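You operate a simulated robot arm through the tools that you are given. There is no shell and no other tool. Be economical: measure what you need, move in short steps, check, and stop when the job is done.

Carry out the task below with a simulated robot arm. There is one attempt and no reset: what you move stays moved.

TASK
Put the string spool that says "A" from the side table top on the string packet there and the string spool marked "G" on the green packet.

It is judged by the outcome, as a careful person would: the job done as asked, and still so three seconds after it is handed in. It fails if anything else is knocked over, pushed out of place, dropped, spilled or broken.

THE ROBOT
A 7-joint arm with a two-finger parallel gripper, fixed in place. Base frame: the origin is at the foot of the arm, x ahead of it, y to its left, z up; the work surface is at about z = 800. Lengths are in mm, angles in degrees, forces in N, time in s.
With the tool pointing down near the work surface it reaches from about 240 to 680 mm from the base axis. Its first joint turns from -66.0 to 66.0 degrees. Payload 2.4 kg.
Tool frame: the origin (TCP) lies between the finger pads and is the grasp point; the fingertips stand 30 mm ahead of it; z points along the fingers, y is the line along which they close. The gripper opens to 94 mm. The fingers are 28 mm wide and 10 mm thick; the gripper's body (50 by 96 mm) begins 55 mm behind the TCP.
Orientation is that of the tool frame in the base frame, as a unit quaternion [x, y, z, w]. With the fingers straight down and closing along the base's y, the tool's x points along the base's -x, its y along +y and its z along -z.

THE INTERFACE
- The arm moves only by the tool servo_tool. Its argument "motion" is a list of rows, each an object (a shift or turn left out is 0, a gripper value left out holds the last) with "grip": the gripper command, from -1 (fully open) to 1 (shut), values between in proportion; "xyz": the shift along the tool's x, y, z in mm, a list of three; "rot": the turn, a rotation vector about the tool's x, y, z in degrees, a list of three. In form: [{"grip": grip, "xyz": [x, y, z], "rot": [ax, ay, az]}, ...]. A call has 1 to 20 rows; each row is the pose to reach, as a shift and turn from the pose commanded when the call began, along the tool's axes at that moment. A row lasts 0.2 s, in which the tool goes at most 50 mm and 8.6 degrees; a call with a longer step from one row to the next is refused whole, and so is a gripper value outside its range. A pose out of reach is approached as far as the arm can. The call stops where the force on the tool passes 40 N (or 10 N more than at its start, if that is more) or the arm is blocked; 0.2 s more then pass. The fingers move at their own pace (about 153 mm/s each) and stop on an object; they squeeze with about 25 N. The grip force told is the motor's: it shows also when the fingers shut on nothing. Time passes only in rows, and 0.2 s behind the last, so rows that repeat a pose let the fingers close. It gives the time, the measured TCP pose, the force on the tool (base axes), the opening and the grip force at its end, in the units of the frame above (readings bear some noise), and new pictures: "views" is both (left out), scene, wrist or none.
- Cameras (640 x 400 px; columns grow to the right, rows downward): "scene" is fixed at [19.9, 460.1, 1457.8]; the picture's right is [-0.84, -0.54, 0.00], its down [-0.32, 0.50, -0.80] and it looks along [0.43, -0.68, -0.60] (base axes); focal length 364 px, centre (320, 200). "wrist" rides on the gripper at [-37, 0, -58] in the tool frame; the picture's right is [0.00, -1.00, 0.00], its down [0.97, 0.00, -0.24] and it looks along [0.24, 0.00, 0.97] (tool axes); focal length 218 px, centre (320, 200).
- locate(camera, pixels): for up to 12 pixels [column, row] of the newest picture of that camera ("zoom" is the newest enlarged one), the place [x, y, z] in the base frame of the surface seen there, good to about 3 mm, but the place of the scene camera against the robot may be out by one fixed shift of up to 18 mm in any direction. No time passes.
- zoom(camera, box): a new picture of the part [left, top, right, bottom] of that camera's present view, enlarged. No time passes.
- job_done(): hands the job in; it is judged then, once.

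Work in short steps. Measure before you move; look again where a grasp or a placing could have gone wrong, and mend it. You have 60 turns and 120 pictures in all, the two below and enlarged ones among them. Open the gripper and draw the arm clear of the work before you hand the job in, unless the task says otherwise; then end with one line.

The tools are called after "Request:" as name(argument=value, ...) on one line, values as JSON. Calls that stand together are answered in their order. servo_tool: Moves the arm, as the interface text tells. Its arguments: {"type":"object","properties":{"motion":{"type":"array","items":{"type":"object","properties":{"grip":{"type":"number"},"xyz":{"type":"array","items":{"type":"number"}},"rot":{"type":"array","items":{"type":"number"}}}}},"views":{"type":"string","enum":["both","scene","wrist","none"]}},"required":["motion"]} The other tools are called the same way: locate (camera, pixels) gives the place of the surface under pixels of a picture; zoom (camera, box) takes an enlarged picture of a part of a camera's view; job_done () hands the job in.

At the start:

```text
time_s: 0.0
tcp_pos: [379.8, -128.6, 1030.8]
tcp_rot: [0.0, 1.0, 0.0, 0.0]
contact_force: [-0.4, -0.2, 0.3]
width: 94.0
grip_force: 0.0
```

scene: 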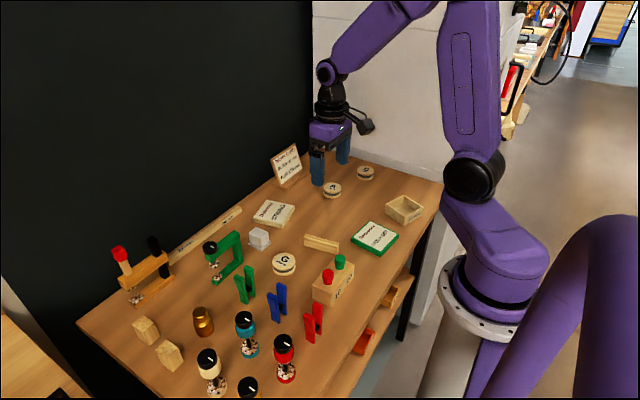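
wrist: 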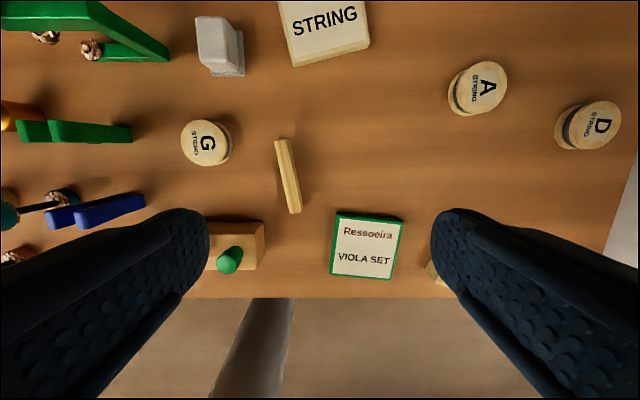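

The wrist view shows spools A (480,88), D (590,124), G (206,142), the STRING packet (325,25) and the green packet (367,245). I measure them and enlarge the scene.

Request:
locate(camera="wrist", pixels=[[480, 88], [206, 142], [325, 22], [367, 230], [590, 124], [288, 175], [500, 140], [240, 190], [345, 216], [401, 221], [331, 273], [391, 278]])

Request:
zoom(camera="scene", box=[230, 130, 450, 310])

Request:
zoom(camera="wrist", box=[160, 0, 640, 300])

```text
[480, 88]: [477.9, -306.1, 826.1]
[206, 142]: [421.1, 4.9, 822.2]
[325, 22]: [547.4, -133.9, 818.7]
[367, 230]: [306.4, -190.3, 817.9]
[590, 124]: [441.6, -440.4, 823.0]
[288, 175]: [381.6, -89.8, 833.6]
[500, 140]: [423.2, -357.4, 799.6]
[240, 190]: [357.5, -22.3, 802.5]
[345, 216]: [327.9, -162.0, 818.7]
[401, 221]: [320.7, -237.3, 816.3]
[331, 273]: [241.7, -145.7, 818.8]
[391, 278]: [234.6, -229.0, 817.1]
```

```text
2.22 times, centred on (340, 220) of scene
```

zoom: 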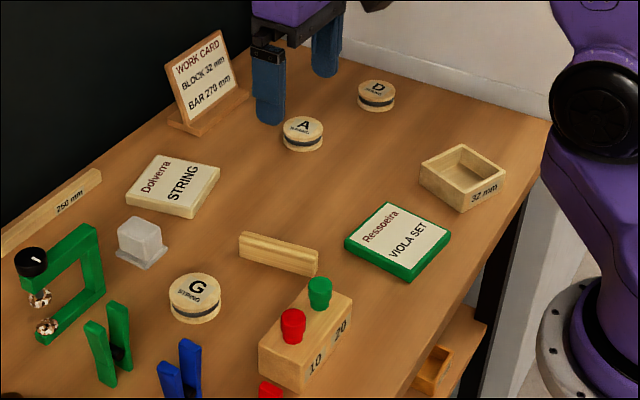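

```text
1.33 times, centred on (400, 150) of wrist
```

zoom: 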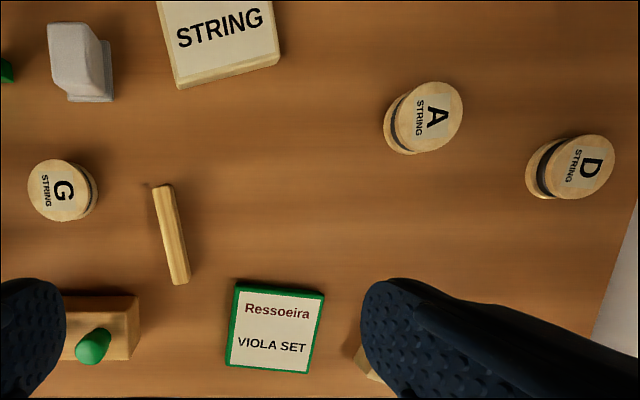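

The top of A is at about (478,-306,826) and G is at about (421,5). I move above A at z≈930 for a closer look.

Request:
servo_tool(motion=[{"grip": -1, "xyz": [-20, -35, 20]}, {"xyz": [-40, -71, 40]}, {"xyz": [-60, -106, 60]}, {"xyz": [-80, -142, 80]}, {"xyz": [-98, -177, 100]}, {"xyz": [-98, -177, 100]}])

```text
time_s: 1.4
tcp_pos: [476.4, -306.5, 931.3]
tcp_rot: [0.0, 1.0, -0.001, 0.0]
contact_force: [-0.5, -0.7, -1.2]
width: 94.2
grip_force: 0.1
```

scene: 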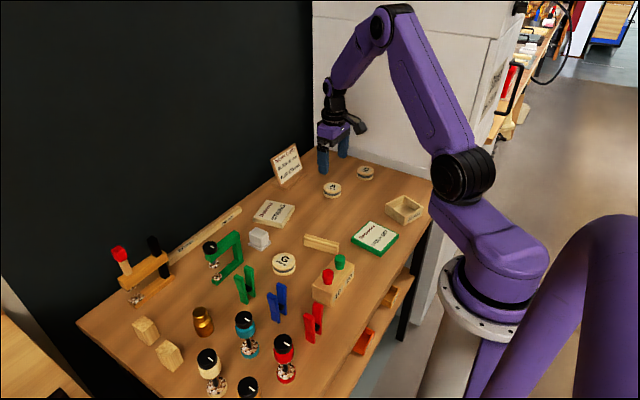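
wrist: 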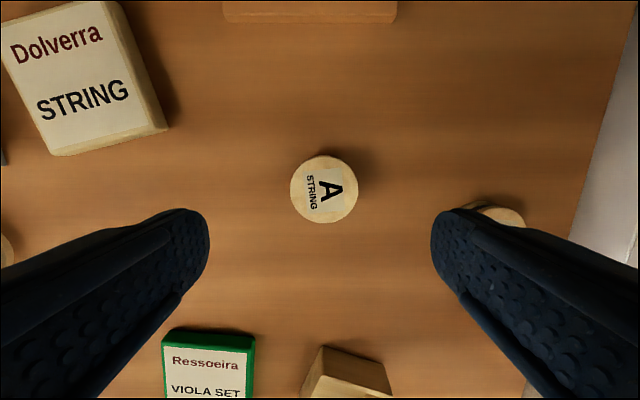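

A is at (324,189) in the wrist view. I measure its rim and the STRING packet's corners.

Request:
locate(camera="wrist", pixels=[[324, 189], [294, 189], [354, 189], [324, 160], [324, 219], [8, 25], [114, 6], [155, 130], [55, 150], [82, 78], [324, 250]])

```text
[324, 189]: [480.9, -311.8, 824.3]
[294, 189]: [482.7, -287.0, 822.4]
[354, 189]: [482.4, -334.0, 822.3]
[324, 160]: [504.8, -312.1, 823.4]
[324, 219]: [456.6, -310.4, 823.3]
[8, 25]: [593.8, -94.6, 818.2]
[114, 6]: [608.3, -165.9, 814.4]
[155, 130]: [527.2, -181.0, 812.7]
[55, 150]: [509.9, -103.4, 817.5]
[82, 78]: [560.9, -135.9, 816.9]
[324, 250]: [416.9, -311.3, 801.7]
```

Spool A is about 54 mm across, centred at (481,-311), with its top at z≈823. I centre on it and descend to z≈835, leaving the tips 4 mm above the table.

Request:
servo_tool(motion=[{"grip": -1, "xyz": [-4.5, -4.7, 25]}, {"xyz": [-4.5, -4.7, 50]}, {"xyz": [-4.5, -4.7, 75]}, {"xyz": [-4.5, -4.7, 90]}, {"xyz": [-4.5, -4.7, 96]}, {"xyz": [-4.5, -4.7, 96]}])

```text
time_s: 2.8
tcp_pos: [484.2, -310.5, 833.2]
tcp_rot: [0.001, 1.0, 0.0, 0.0]
contact_force: [0.6, -0.1, -0.4]
width: 94.1
grip_force: 0.2
```

scene: 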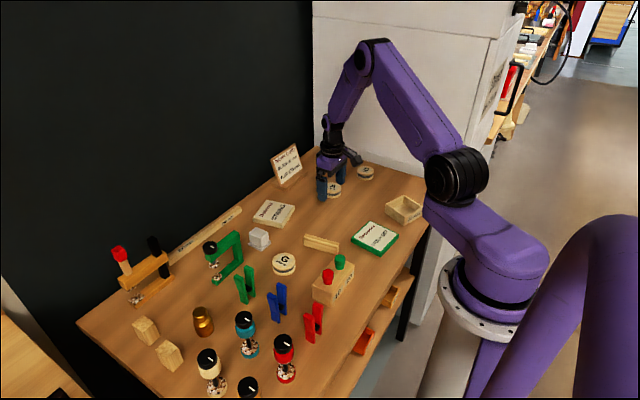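
wrist: 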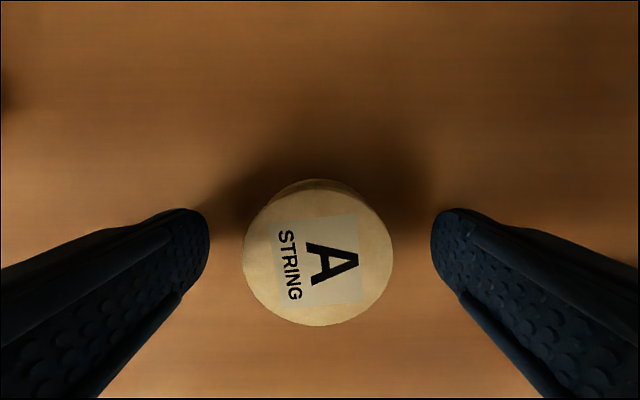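

The spool sits between the fingers, centred on column 318. I close the gripper and lift.

Request:
servo_tool(motion=[{"grip": 1}, {"grip": 1}, {"grip": 1}, {"grip": 1}], views="none")

Request:
servo_tool(motion=[{"grip": 1, "xyz": [0, 0, -20]}, {"xyz": [0, 0, -50]}, {"xyz": [0, 0, -80]}, {"xyz": [0, 0, -80]}])

```text
time_s: 3.8
tcp_pos: [482.9, -311.4, 833.3]
tcp_rot: [0.0, 1.0, 0.0, 0.0]
contact_force: [-0.1, 0.6, 0.0]
width: 51.8
grip_force: 24.6
```

```text
time_s: 4.8
tcp_pos: [481.5, -311.2, 915.1]
tcp_rot: [0.0, 1.0, 0.0, 0.0]
contact_force: [0.1, 0.1, 0.0]
width: 52.1
grip_force: 25.2
```

scene: 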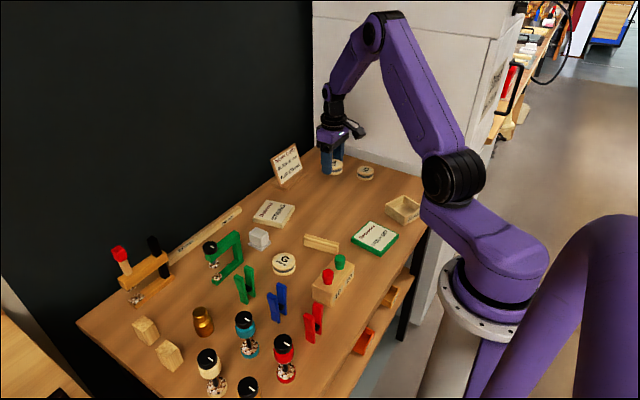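
wrist: 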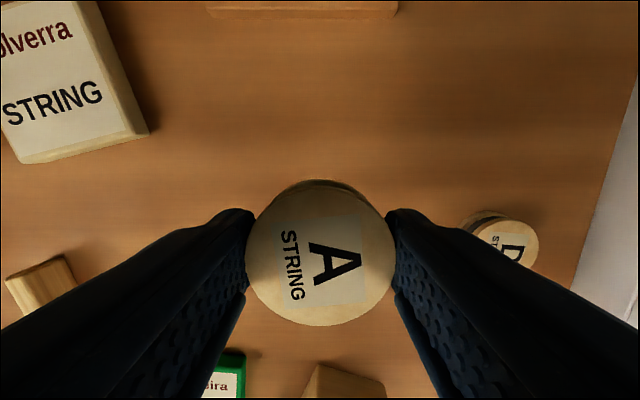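

A is held (width 52) and lifted. I carry it to above the STRING packet's centre (560,-136), moving sideways first to stay clear of the card.

Request:
servo_tool(motion=[{"grip": 1, "xyz": [0, 40, 0]}, {"xyz": [0, 80, 0]}, {"xyz": [-10, 115, 0]}, {"xyz": [-35, 150, 0]}, {"xyz": [-65, 175, 0]}, {"xyz": [-80, 175, 0]}, {"xyz": [-80, 175, 0]}])

```text
time_s: 6.4
tcp_pos: [562.0, -137.2, 914.6]
tcp_rot: [0.0, 1.0, -0.001, 0.001]
contact_force: [-0.6, 0.2, -0.3]
width: 52.0
grip_force: 25.0
```

scene: 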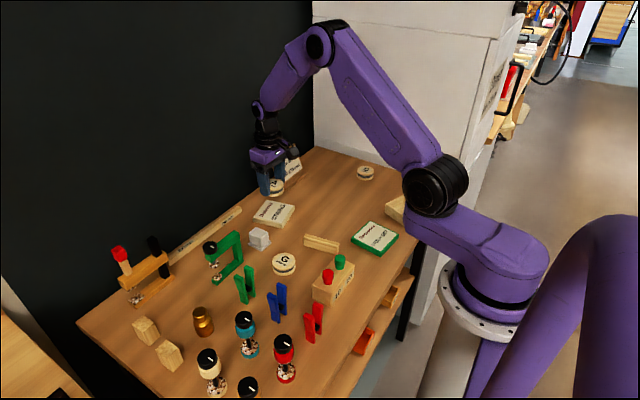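
wrist: 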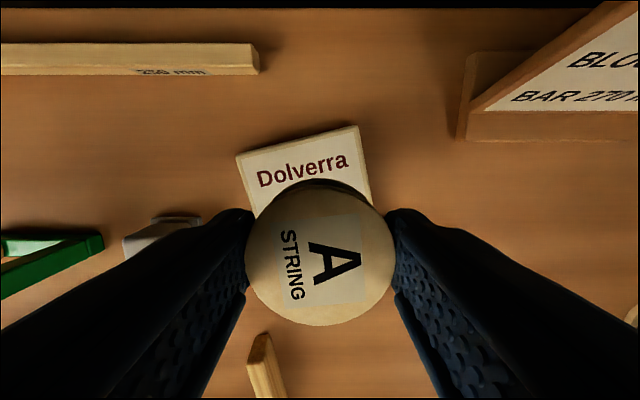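

I check the packet's corners, the table and the white block near the left finger.

Request:
locate(camera="wrist", pixels=[[240, 158], [356, 128], [300, 160], [410, 170], [190, 225], [165, 240], [195, 218], [480, 100], [375, 200], [320, 252]])

Request:
locate(camera="scene", pixels=[[265, 205], [285, 222], [260, 232], [262, 247]])

```text
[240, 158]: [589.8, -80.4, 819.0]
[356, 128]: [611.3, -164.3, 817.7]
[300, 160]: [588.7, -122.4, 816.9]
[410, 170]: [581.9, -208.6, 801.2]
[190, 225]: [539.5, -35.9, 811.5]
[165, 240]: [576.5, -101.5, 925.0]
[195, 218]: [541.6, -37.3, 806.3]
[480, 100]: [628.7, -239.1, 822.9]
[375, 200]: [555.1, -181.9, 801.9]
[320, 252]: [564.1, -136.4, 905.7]
```

```text
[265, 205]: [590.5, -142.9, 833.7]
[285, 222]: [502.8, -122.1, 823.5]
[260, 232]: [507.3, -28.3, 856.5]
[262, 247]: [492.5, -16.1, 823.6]
```

The packet top is at z≈817.5, about 17 mm above the table, with its centre near (560,-133). I lower to TCP z≈851.

Request:
servo_tool(motion=[{"grip": 1, "xyz": [1, 3.5, 25]}, {"xyz": [1, 3.5, 45]}, {"xyz": [1, 3.5, 57]}, {"xyz": [1, 3.5, 63]}, {"xyz": [1, 3.5, 63]}])

```text
time_s: 7.6
tcp_pos: [562.5, -132.4, 851.9]
tcp_rot: [-0.001, 1.0, 0.0, 0.001]
contact_force: [0.2, 0.7, -0.9]
width: 51.9
grip_force: 24.9
```

scene: 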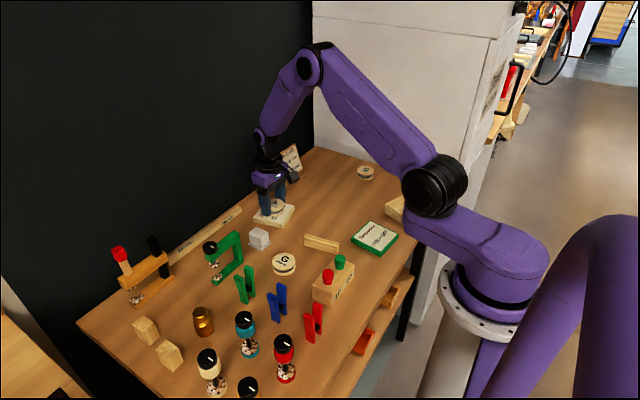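
wrist: 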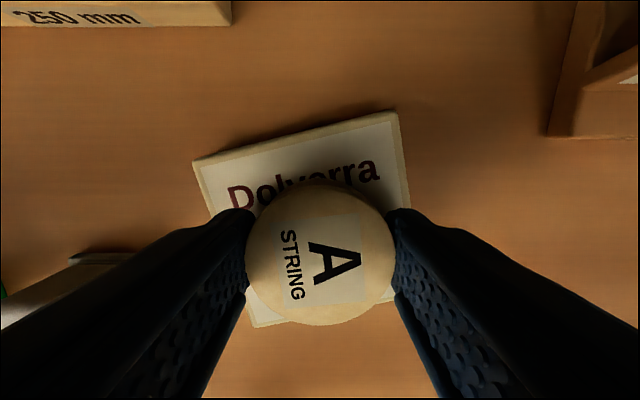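

In the image the spool's near rim coincides with the packet's near edge, so I check that edge before releasing.

Request:
locate(camera="wrist", pixels=[[256, 318], [199, 165], [393, 116], [400, 200], [320, 252], [320, 318], [320, 192]])

```text
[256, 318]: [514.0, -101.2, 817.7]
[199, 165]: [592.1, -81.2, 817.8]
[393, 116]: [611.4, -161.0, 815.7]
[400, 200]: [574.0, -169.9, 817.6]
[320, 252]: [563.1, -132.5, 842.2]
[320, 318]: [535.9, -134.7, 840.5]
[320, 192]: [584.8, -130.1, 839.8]
```

The diagonal puts the packet's centre at (562.5,-131), and the spool is at (561,-132), so it is centred. I ease down 1.5 mm, open partly, and rise.

Request:
servo_tool(motion=[{"grip": 1, "xyz": [0, 0, 1.5]}, {"grip": 1, "xyz": [0, 0, 1.5]}, {"grip": -0.5, "xyz": [0, 0, 1.5]}, {"grip": -0.5, "xyz": [0, 0, 1.5]}, {"grip": -0.5, "xyz": [0, 0, 1.5]}], views="none")

Request:
servo_tool(motion=[{"grip": -0.5, "xyz": [0, 0, -15]}, {"xyz": [0, 0, -45]}, {"xyz": [0, 0, -80]}, {"grip": -1, "xyz": [0, 0, -80]}])

```text
time_s: 8.8
tcp_pos: [561.7, -131.7, 850.7]
tcp_rot: [-0.001, 1.0, -0.001, 0.0]
contact_force: [-0.7, 1.1, 0.7]
width: 70.7
grip_force: 0.1
```

```text
time_s: 9.8
tcp_pos: [562.0, -131.7, 931.8]
tcp_rot: [0.0, 1.0, 0.0, 0.0]
contact_force: [0.7, 1.0, -0.2]
width: 93.8
grip_force: 0.1
```

scene: 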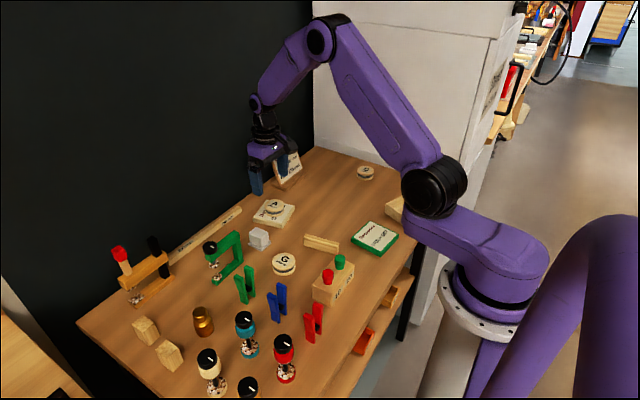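
wrist: 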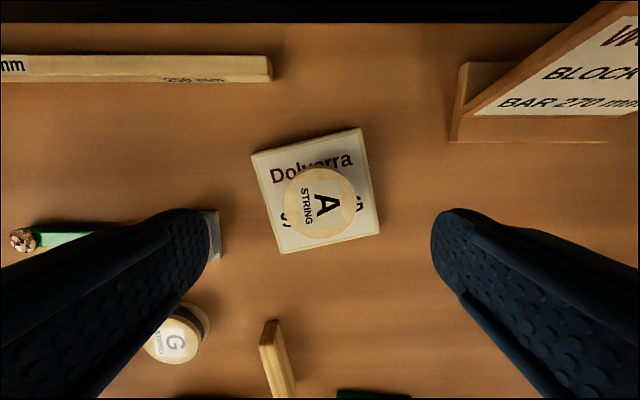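

A rests centred on the STRING packet. Next I move above G, at about (421,5), rising on the way.

Request:
servo_tool(motion=[{"grip": -1, "xyz": [15, 0, -30]}, {"xyz": [45, 15, -40]}, {"xyz": [75, 45, -40]}, {"xyz": [105, 75, -40]}, {"xyz": [135, 105, -40]}, {"xyz": [139, 137, -30]}, {"xyz": [139, 137, -20]}, {"xyz": [139, 137, -20]}])

```text
time_s: 11.6
tcp_pos: [421.9, 5.5, 949.7]
tcp_rot: [0.0, 1.0, 0.0, 0.0]
contact_force: [0.2, -0.2, 0.2]
width: 93.9
grip_force: 0.0
```

scene: 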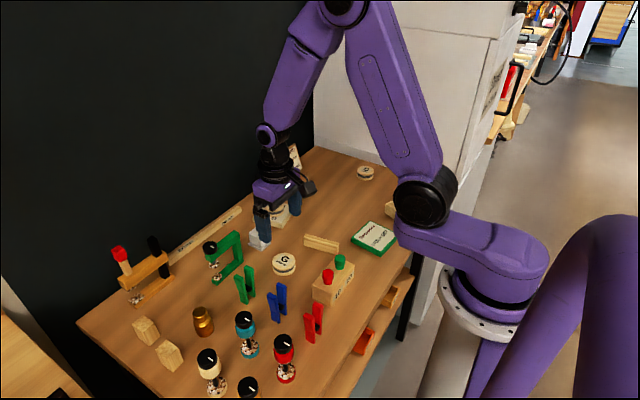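
wrist: 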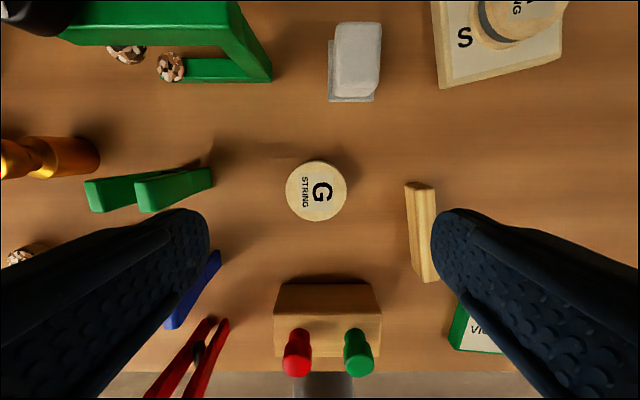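

I check G's position and the neighbours beside the fingers: the green peg, the bar, the blue peg, the plug block and the clamp.

Request:
locate(camera="wrist", pixels=[[317, 190], [290, 190], [344, 190], [212, 178], [205, 170], [218, 255], [415, 187], [408, 230], [298, 340], [358, 340], [330, 292], [258, 50]])

```text
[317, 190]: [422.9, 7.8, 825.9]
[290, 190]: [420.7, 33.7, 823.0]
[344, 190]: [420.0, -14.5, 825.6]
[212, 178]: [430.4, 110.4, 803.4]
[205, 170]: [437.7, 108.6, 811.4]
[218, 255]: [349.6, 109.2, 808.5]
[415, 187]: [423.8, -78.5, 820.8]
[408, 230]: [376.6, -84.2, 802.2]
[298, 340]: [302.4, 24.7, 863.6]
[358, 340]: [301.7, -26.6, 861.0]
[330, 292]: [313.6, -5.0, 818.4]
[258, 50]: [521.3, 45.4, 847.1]
```

G is centred at (422,9), and the neighbours are at least 70 mm away to each side. I descend to z≈834.

Request:
servo_tool(motion=[{"grip": -1, "xyz": [0, 3, 30]}, {"xyz": [0, 3, 60]}, {"xyz": [0, 3, 90]}, {"xyz": [0, 3, 108]}, {"xyz": [0, 3, 115.5]}, {"xyz": [0, 3, 115.5]}], views="wrist")

```text
time_s: 13.0
tcp_pos: [421.6, 9.6, 833.5]
tcp_rot: [0.0, 1.0, -0.001, 0.001]
contact_force: [0.4, 0.4, 0.7]
width: 93.9
grip_force: 0.1
```

wrist: 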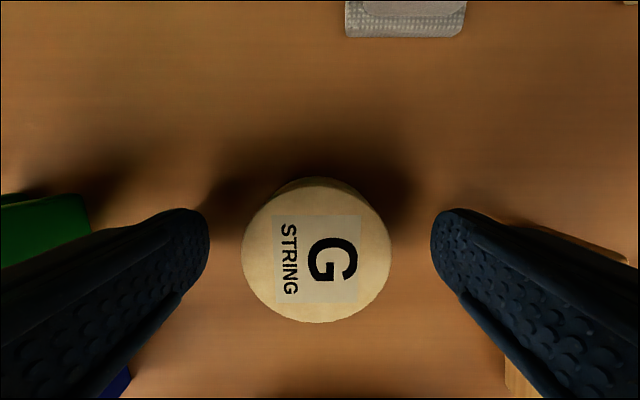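

G is centred between the fingers. I grasp and lift it.

Request:
servo_tool(motion=[{"grip": 1}, {"grip": 1}, {"grip": 1}, {"grip": 1}], views="none")

Request:
servo_tool(motion=[{"grip": 1, "xyz": [0, 0, -20]}, {"xyz": [0, 0, -50]}, {"xyz": [0, 0, -80]}, {"xyz": [0, 0, -105]}, {"xyz": [0, 0, -105]}], views="wrist")

```text
time_s: 14.0
tcp_pos: [423.1, 9.2, 832.9]
tcp_rot: [0.0, 1.0, 0.0, 0.0]
contact_force: [-1.3, 0.1, -0.2]
width: 52.6
grip_force: 25.4
```

```text
time_s: 15.2
tcp_pos: [421.4, 8.2, 939.4]
tcp_rot: [0.001, 1.0, 0.0, 0.0]
contact_force: [-0.4, 0.9, -0.8]
width: 52.3
grip_force: 25.0
```

wrist: 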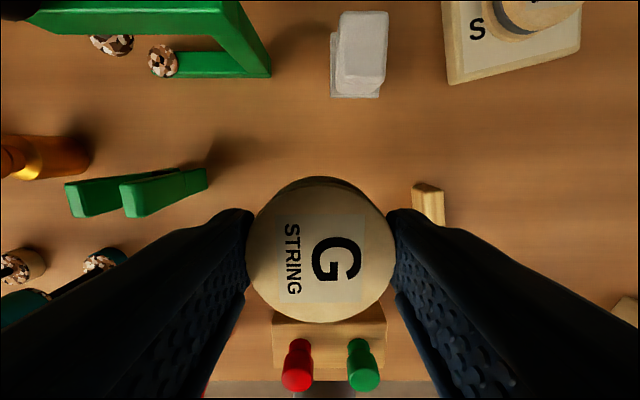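

G is held. I move it over the green packet, whose centre is near (281,-193), at this height.

Request:
servo_tool(motion=[{"grip": 1, "xyz": [0, -40, 0]}, {"xyz": [5, -80, 0]}, {"xyz": [25, -120, 0]}, {"xyz": [55, -155, 0]}, {"xyz": [85, -190, 0]}, {"xyz": [120, -202, 0]}, {"xyz": [140, -202, 0]}, {"xyz": [140, -202, 0]}])

```text
time_s: 17.0
tcp_pos: [281.2, -193.0, 939.5]
tcp_rot: [0.0, 1.0, 0.0, 0.0]
contact_force: [0.2, 0.0, -0.1]
width: 52.1
grip_force: 24.9
```

scene: 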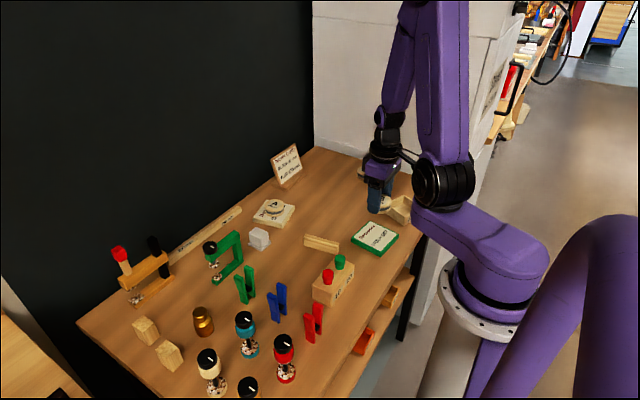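
wrist: 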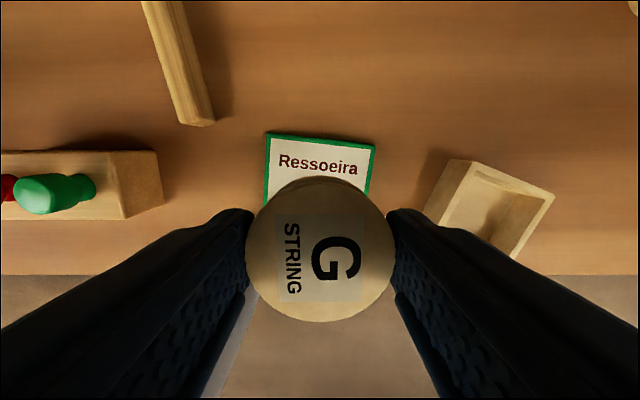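

I measure the packet's far corners and the tray and plug block beside the fingers.

Request:
locate(camera="wrist", pixels=[[269, 136], [373, 149], [268, 195], [370, 190], [425, 213], [452, 165], [440, 190], [128, 215], [155, 195], [320, 250], [400, 160]])

```text
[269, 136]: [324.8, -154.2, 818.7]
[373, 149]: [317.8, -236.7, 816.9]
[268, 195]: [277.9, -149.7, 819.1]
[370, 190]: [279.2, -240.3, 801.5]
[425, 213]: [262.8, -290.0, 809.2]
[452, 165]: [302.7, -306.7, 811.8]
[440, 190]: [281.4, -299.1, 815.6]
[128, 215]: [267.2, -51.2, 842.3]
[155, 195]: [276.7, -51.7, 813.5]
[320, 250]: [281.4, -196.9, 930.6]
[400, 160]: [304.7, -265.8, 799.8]
```

The packet's centre is about (280,-192), its top is at z≈818, and the tray and block are clear. I lower to z≈852.

Request:
servo_tool(motion=[{"grip": 1, "xyz": [0, 1, 30]}, {"xyz": [0, 1, 60]}, {"xyz": [0, 1, 80]}, {"xyz": [0, 1, 87]}, {"xyz": [0, 1, 87]}])

```text
time_s: 18.2
tcp_pos: [282.3, -191.4, 852.6]
tcp_rot: [-0.001, 1.0, 0.001, 0.001]
contact_force: [-0.1, -0.4, -1.1]
width: 52.2
grip_force: 25.3
```

scene: 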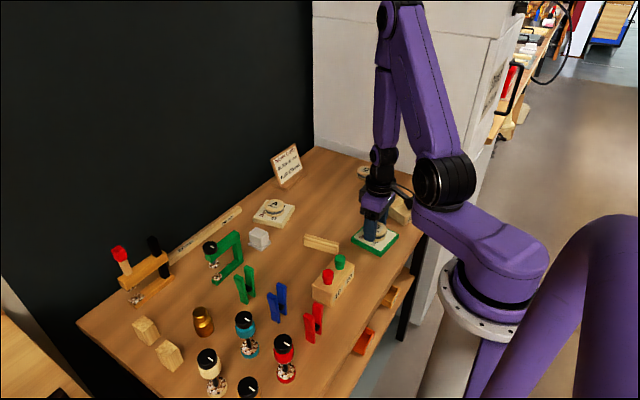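
wrist: 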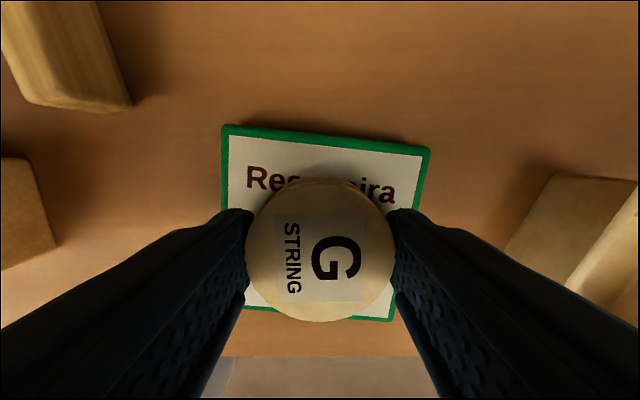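

The spool is centred over the green packet. I ease down 2 mm, release, and rise.

Request:
servo_tool(motion=[{"grip": 1, "xyz": [0, 0, 1]}, {"grip": 1, "xyz": [0, 0, 2]}, {"grip": 1, "xyz": [0, 0, 2]}, {"grip": -0.5, "xyz": [0, 0, 2]}, {"grip": -0.5, "xyz": [0, 0, 2]}, {"grip": -0.5, "xyz": [0, 0, 2]}], views="none")

Request:
servo_tool(motion=[{"grip": -0.5, "xyz": [0, 0, -15]}, {"xyz": [0, 0, -45]}, {"xyz": [0, 0, -85]}, {"xyz": [0, 0, -125]}, {"xyz": [-40, 0, -165]}, {"grip": -1, "xyz": [-80, 0, -190]}, {"xyz": [-80, 0, -190]}])

```text
time_s: 19.6
tcp_pos: [283.4, -192.2, 849.6]
tcp_rot: [0.0, 1.0, 0.0, 0.0]
contact_force: [0.3, -0.3, -0.1]
width: 70.6
grip_force: 0.1
```

```text
refused: row 5 steps farther than a row can; nothing moved
```

The retreat was refused because one step was too long, so I retry it with shorter ones.

Request:
servo_tool(motion=[{"grip": -0.5, "xyz": [0, 0, -15]}, {"xyz": [0, 0, -45]}, {"xyz": [0, 0, -85]}, {"xyz": [0, 0, -125]}, {"xyz": [-30, 0, -155]}, {"grip": -1, "xyz": [-60, 0, -185]}, {"xyz": [-80, 0, -190]}, {"xyz": [-80, 0, -190]}])

```text
time_s: 21.4
tcp_pos: [361.1, -193.9, 1043.0]
tcp_rot: [0.0, 1.0, 0.0, 0.0]
contact_force: [0.6, -0.1, 0.0]
width: 93.8
grip_force: 0.1
```

scene: 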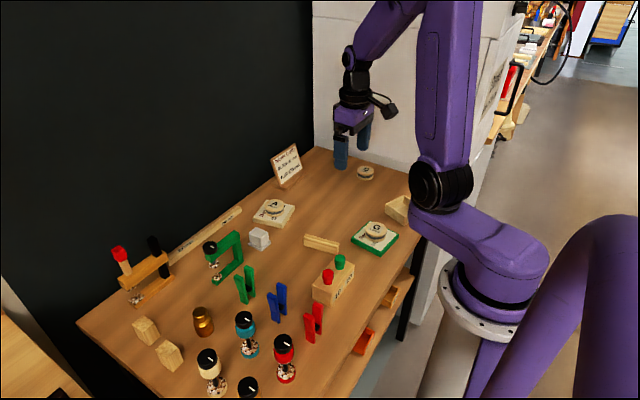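
wrist: 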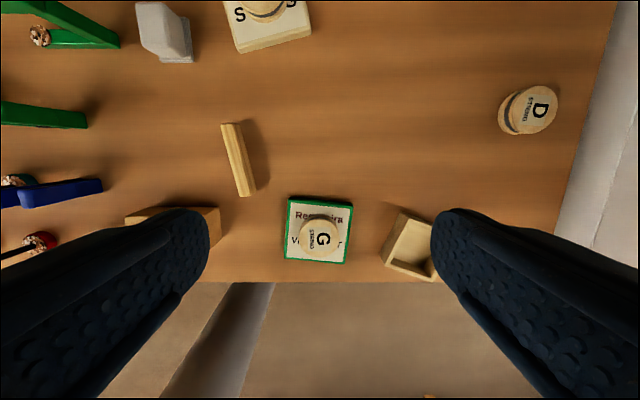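

Both spools rest on their packets, nothing else has moved, and the arm is clear with the gripper open. I hand the job in.

Request:
job_done()

```text
The job is handed in.
```

Spool "A" is on the STRING packet and spool "G" is on the green packet; nothing else was disturbed, and the job is handed in.
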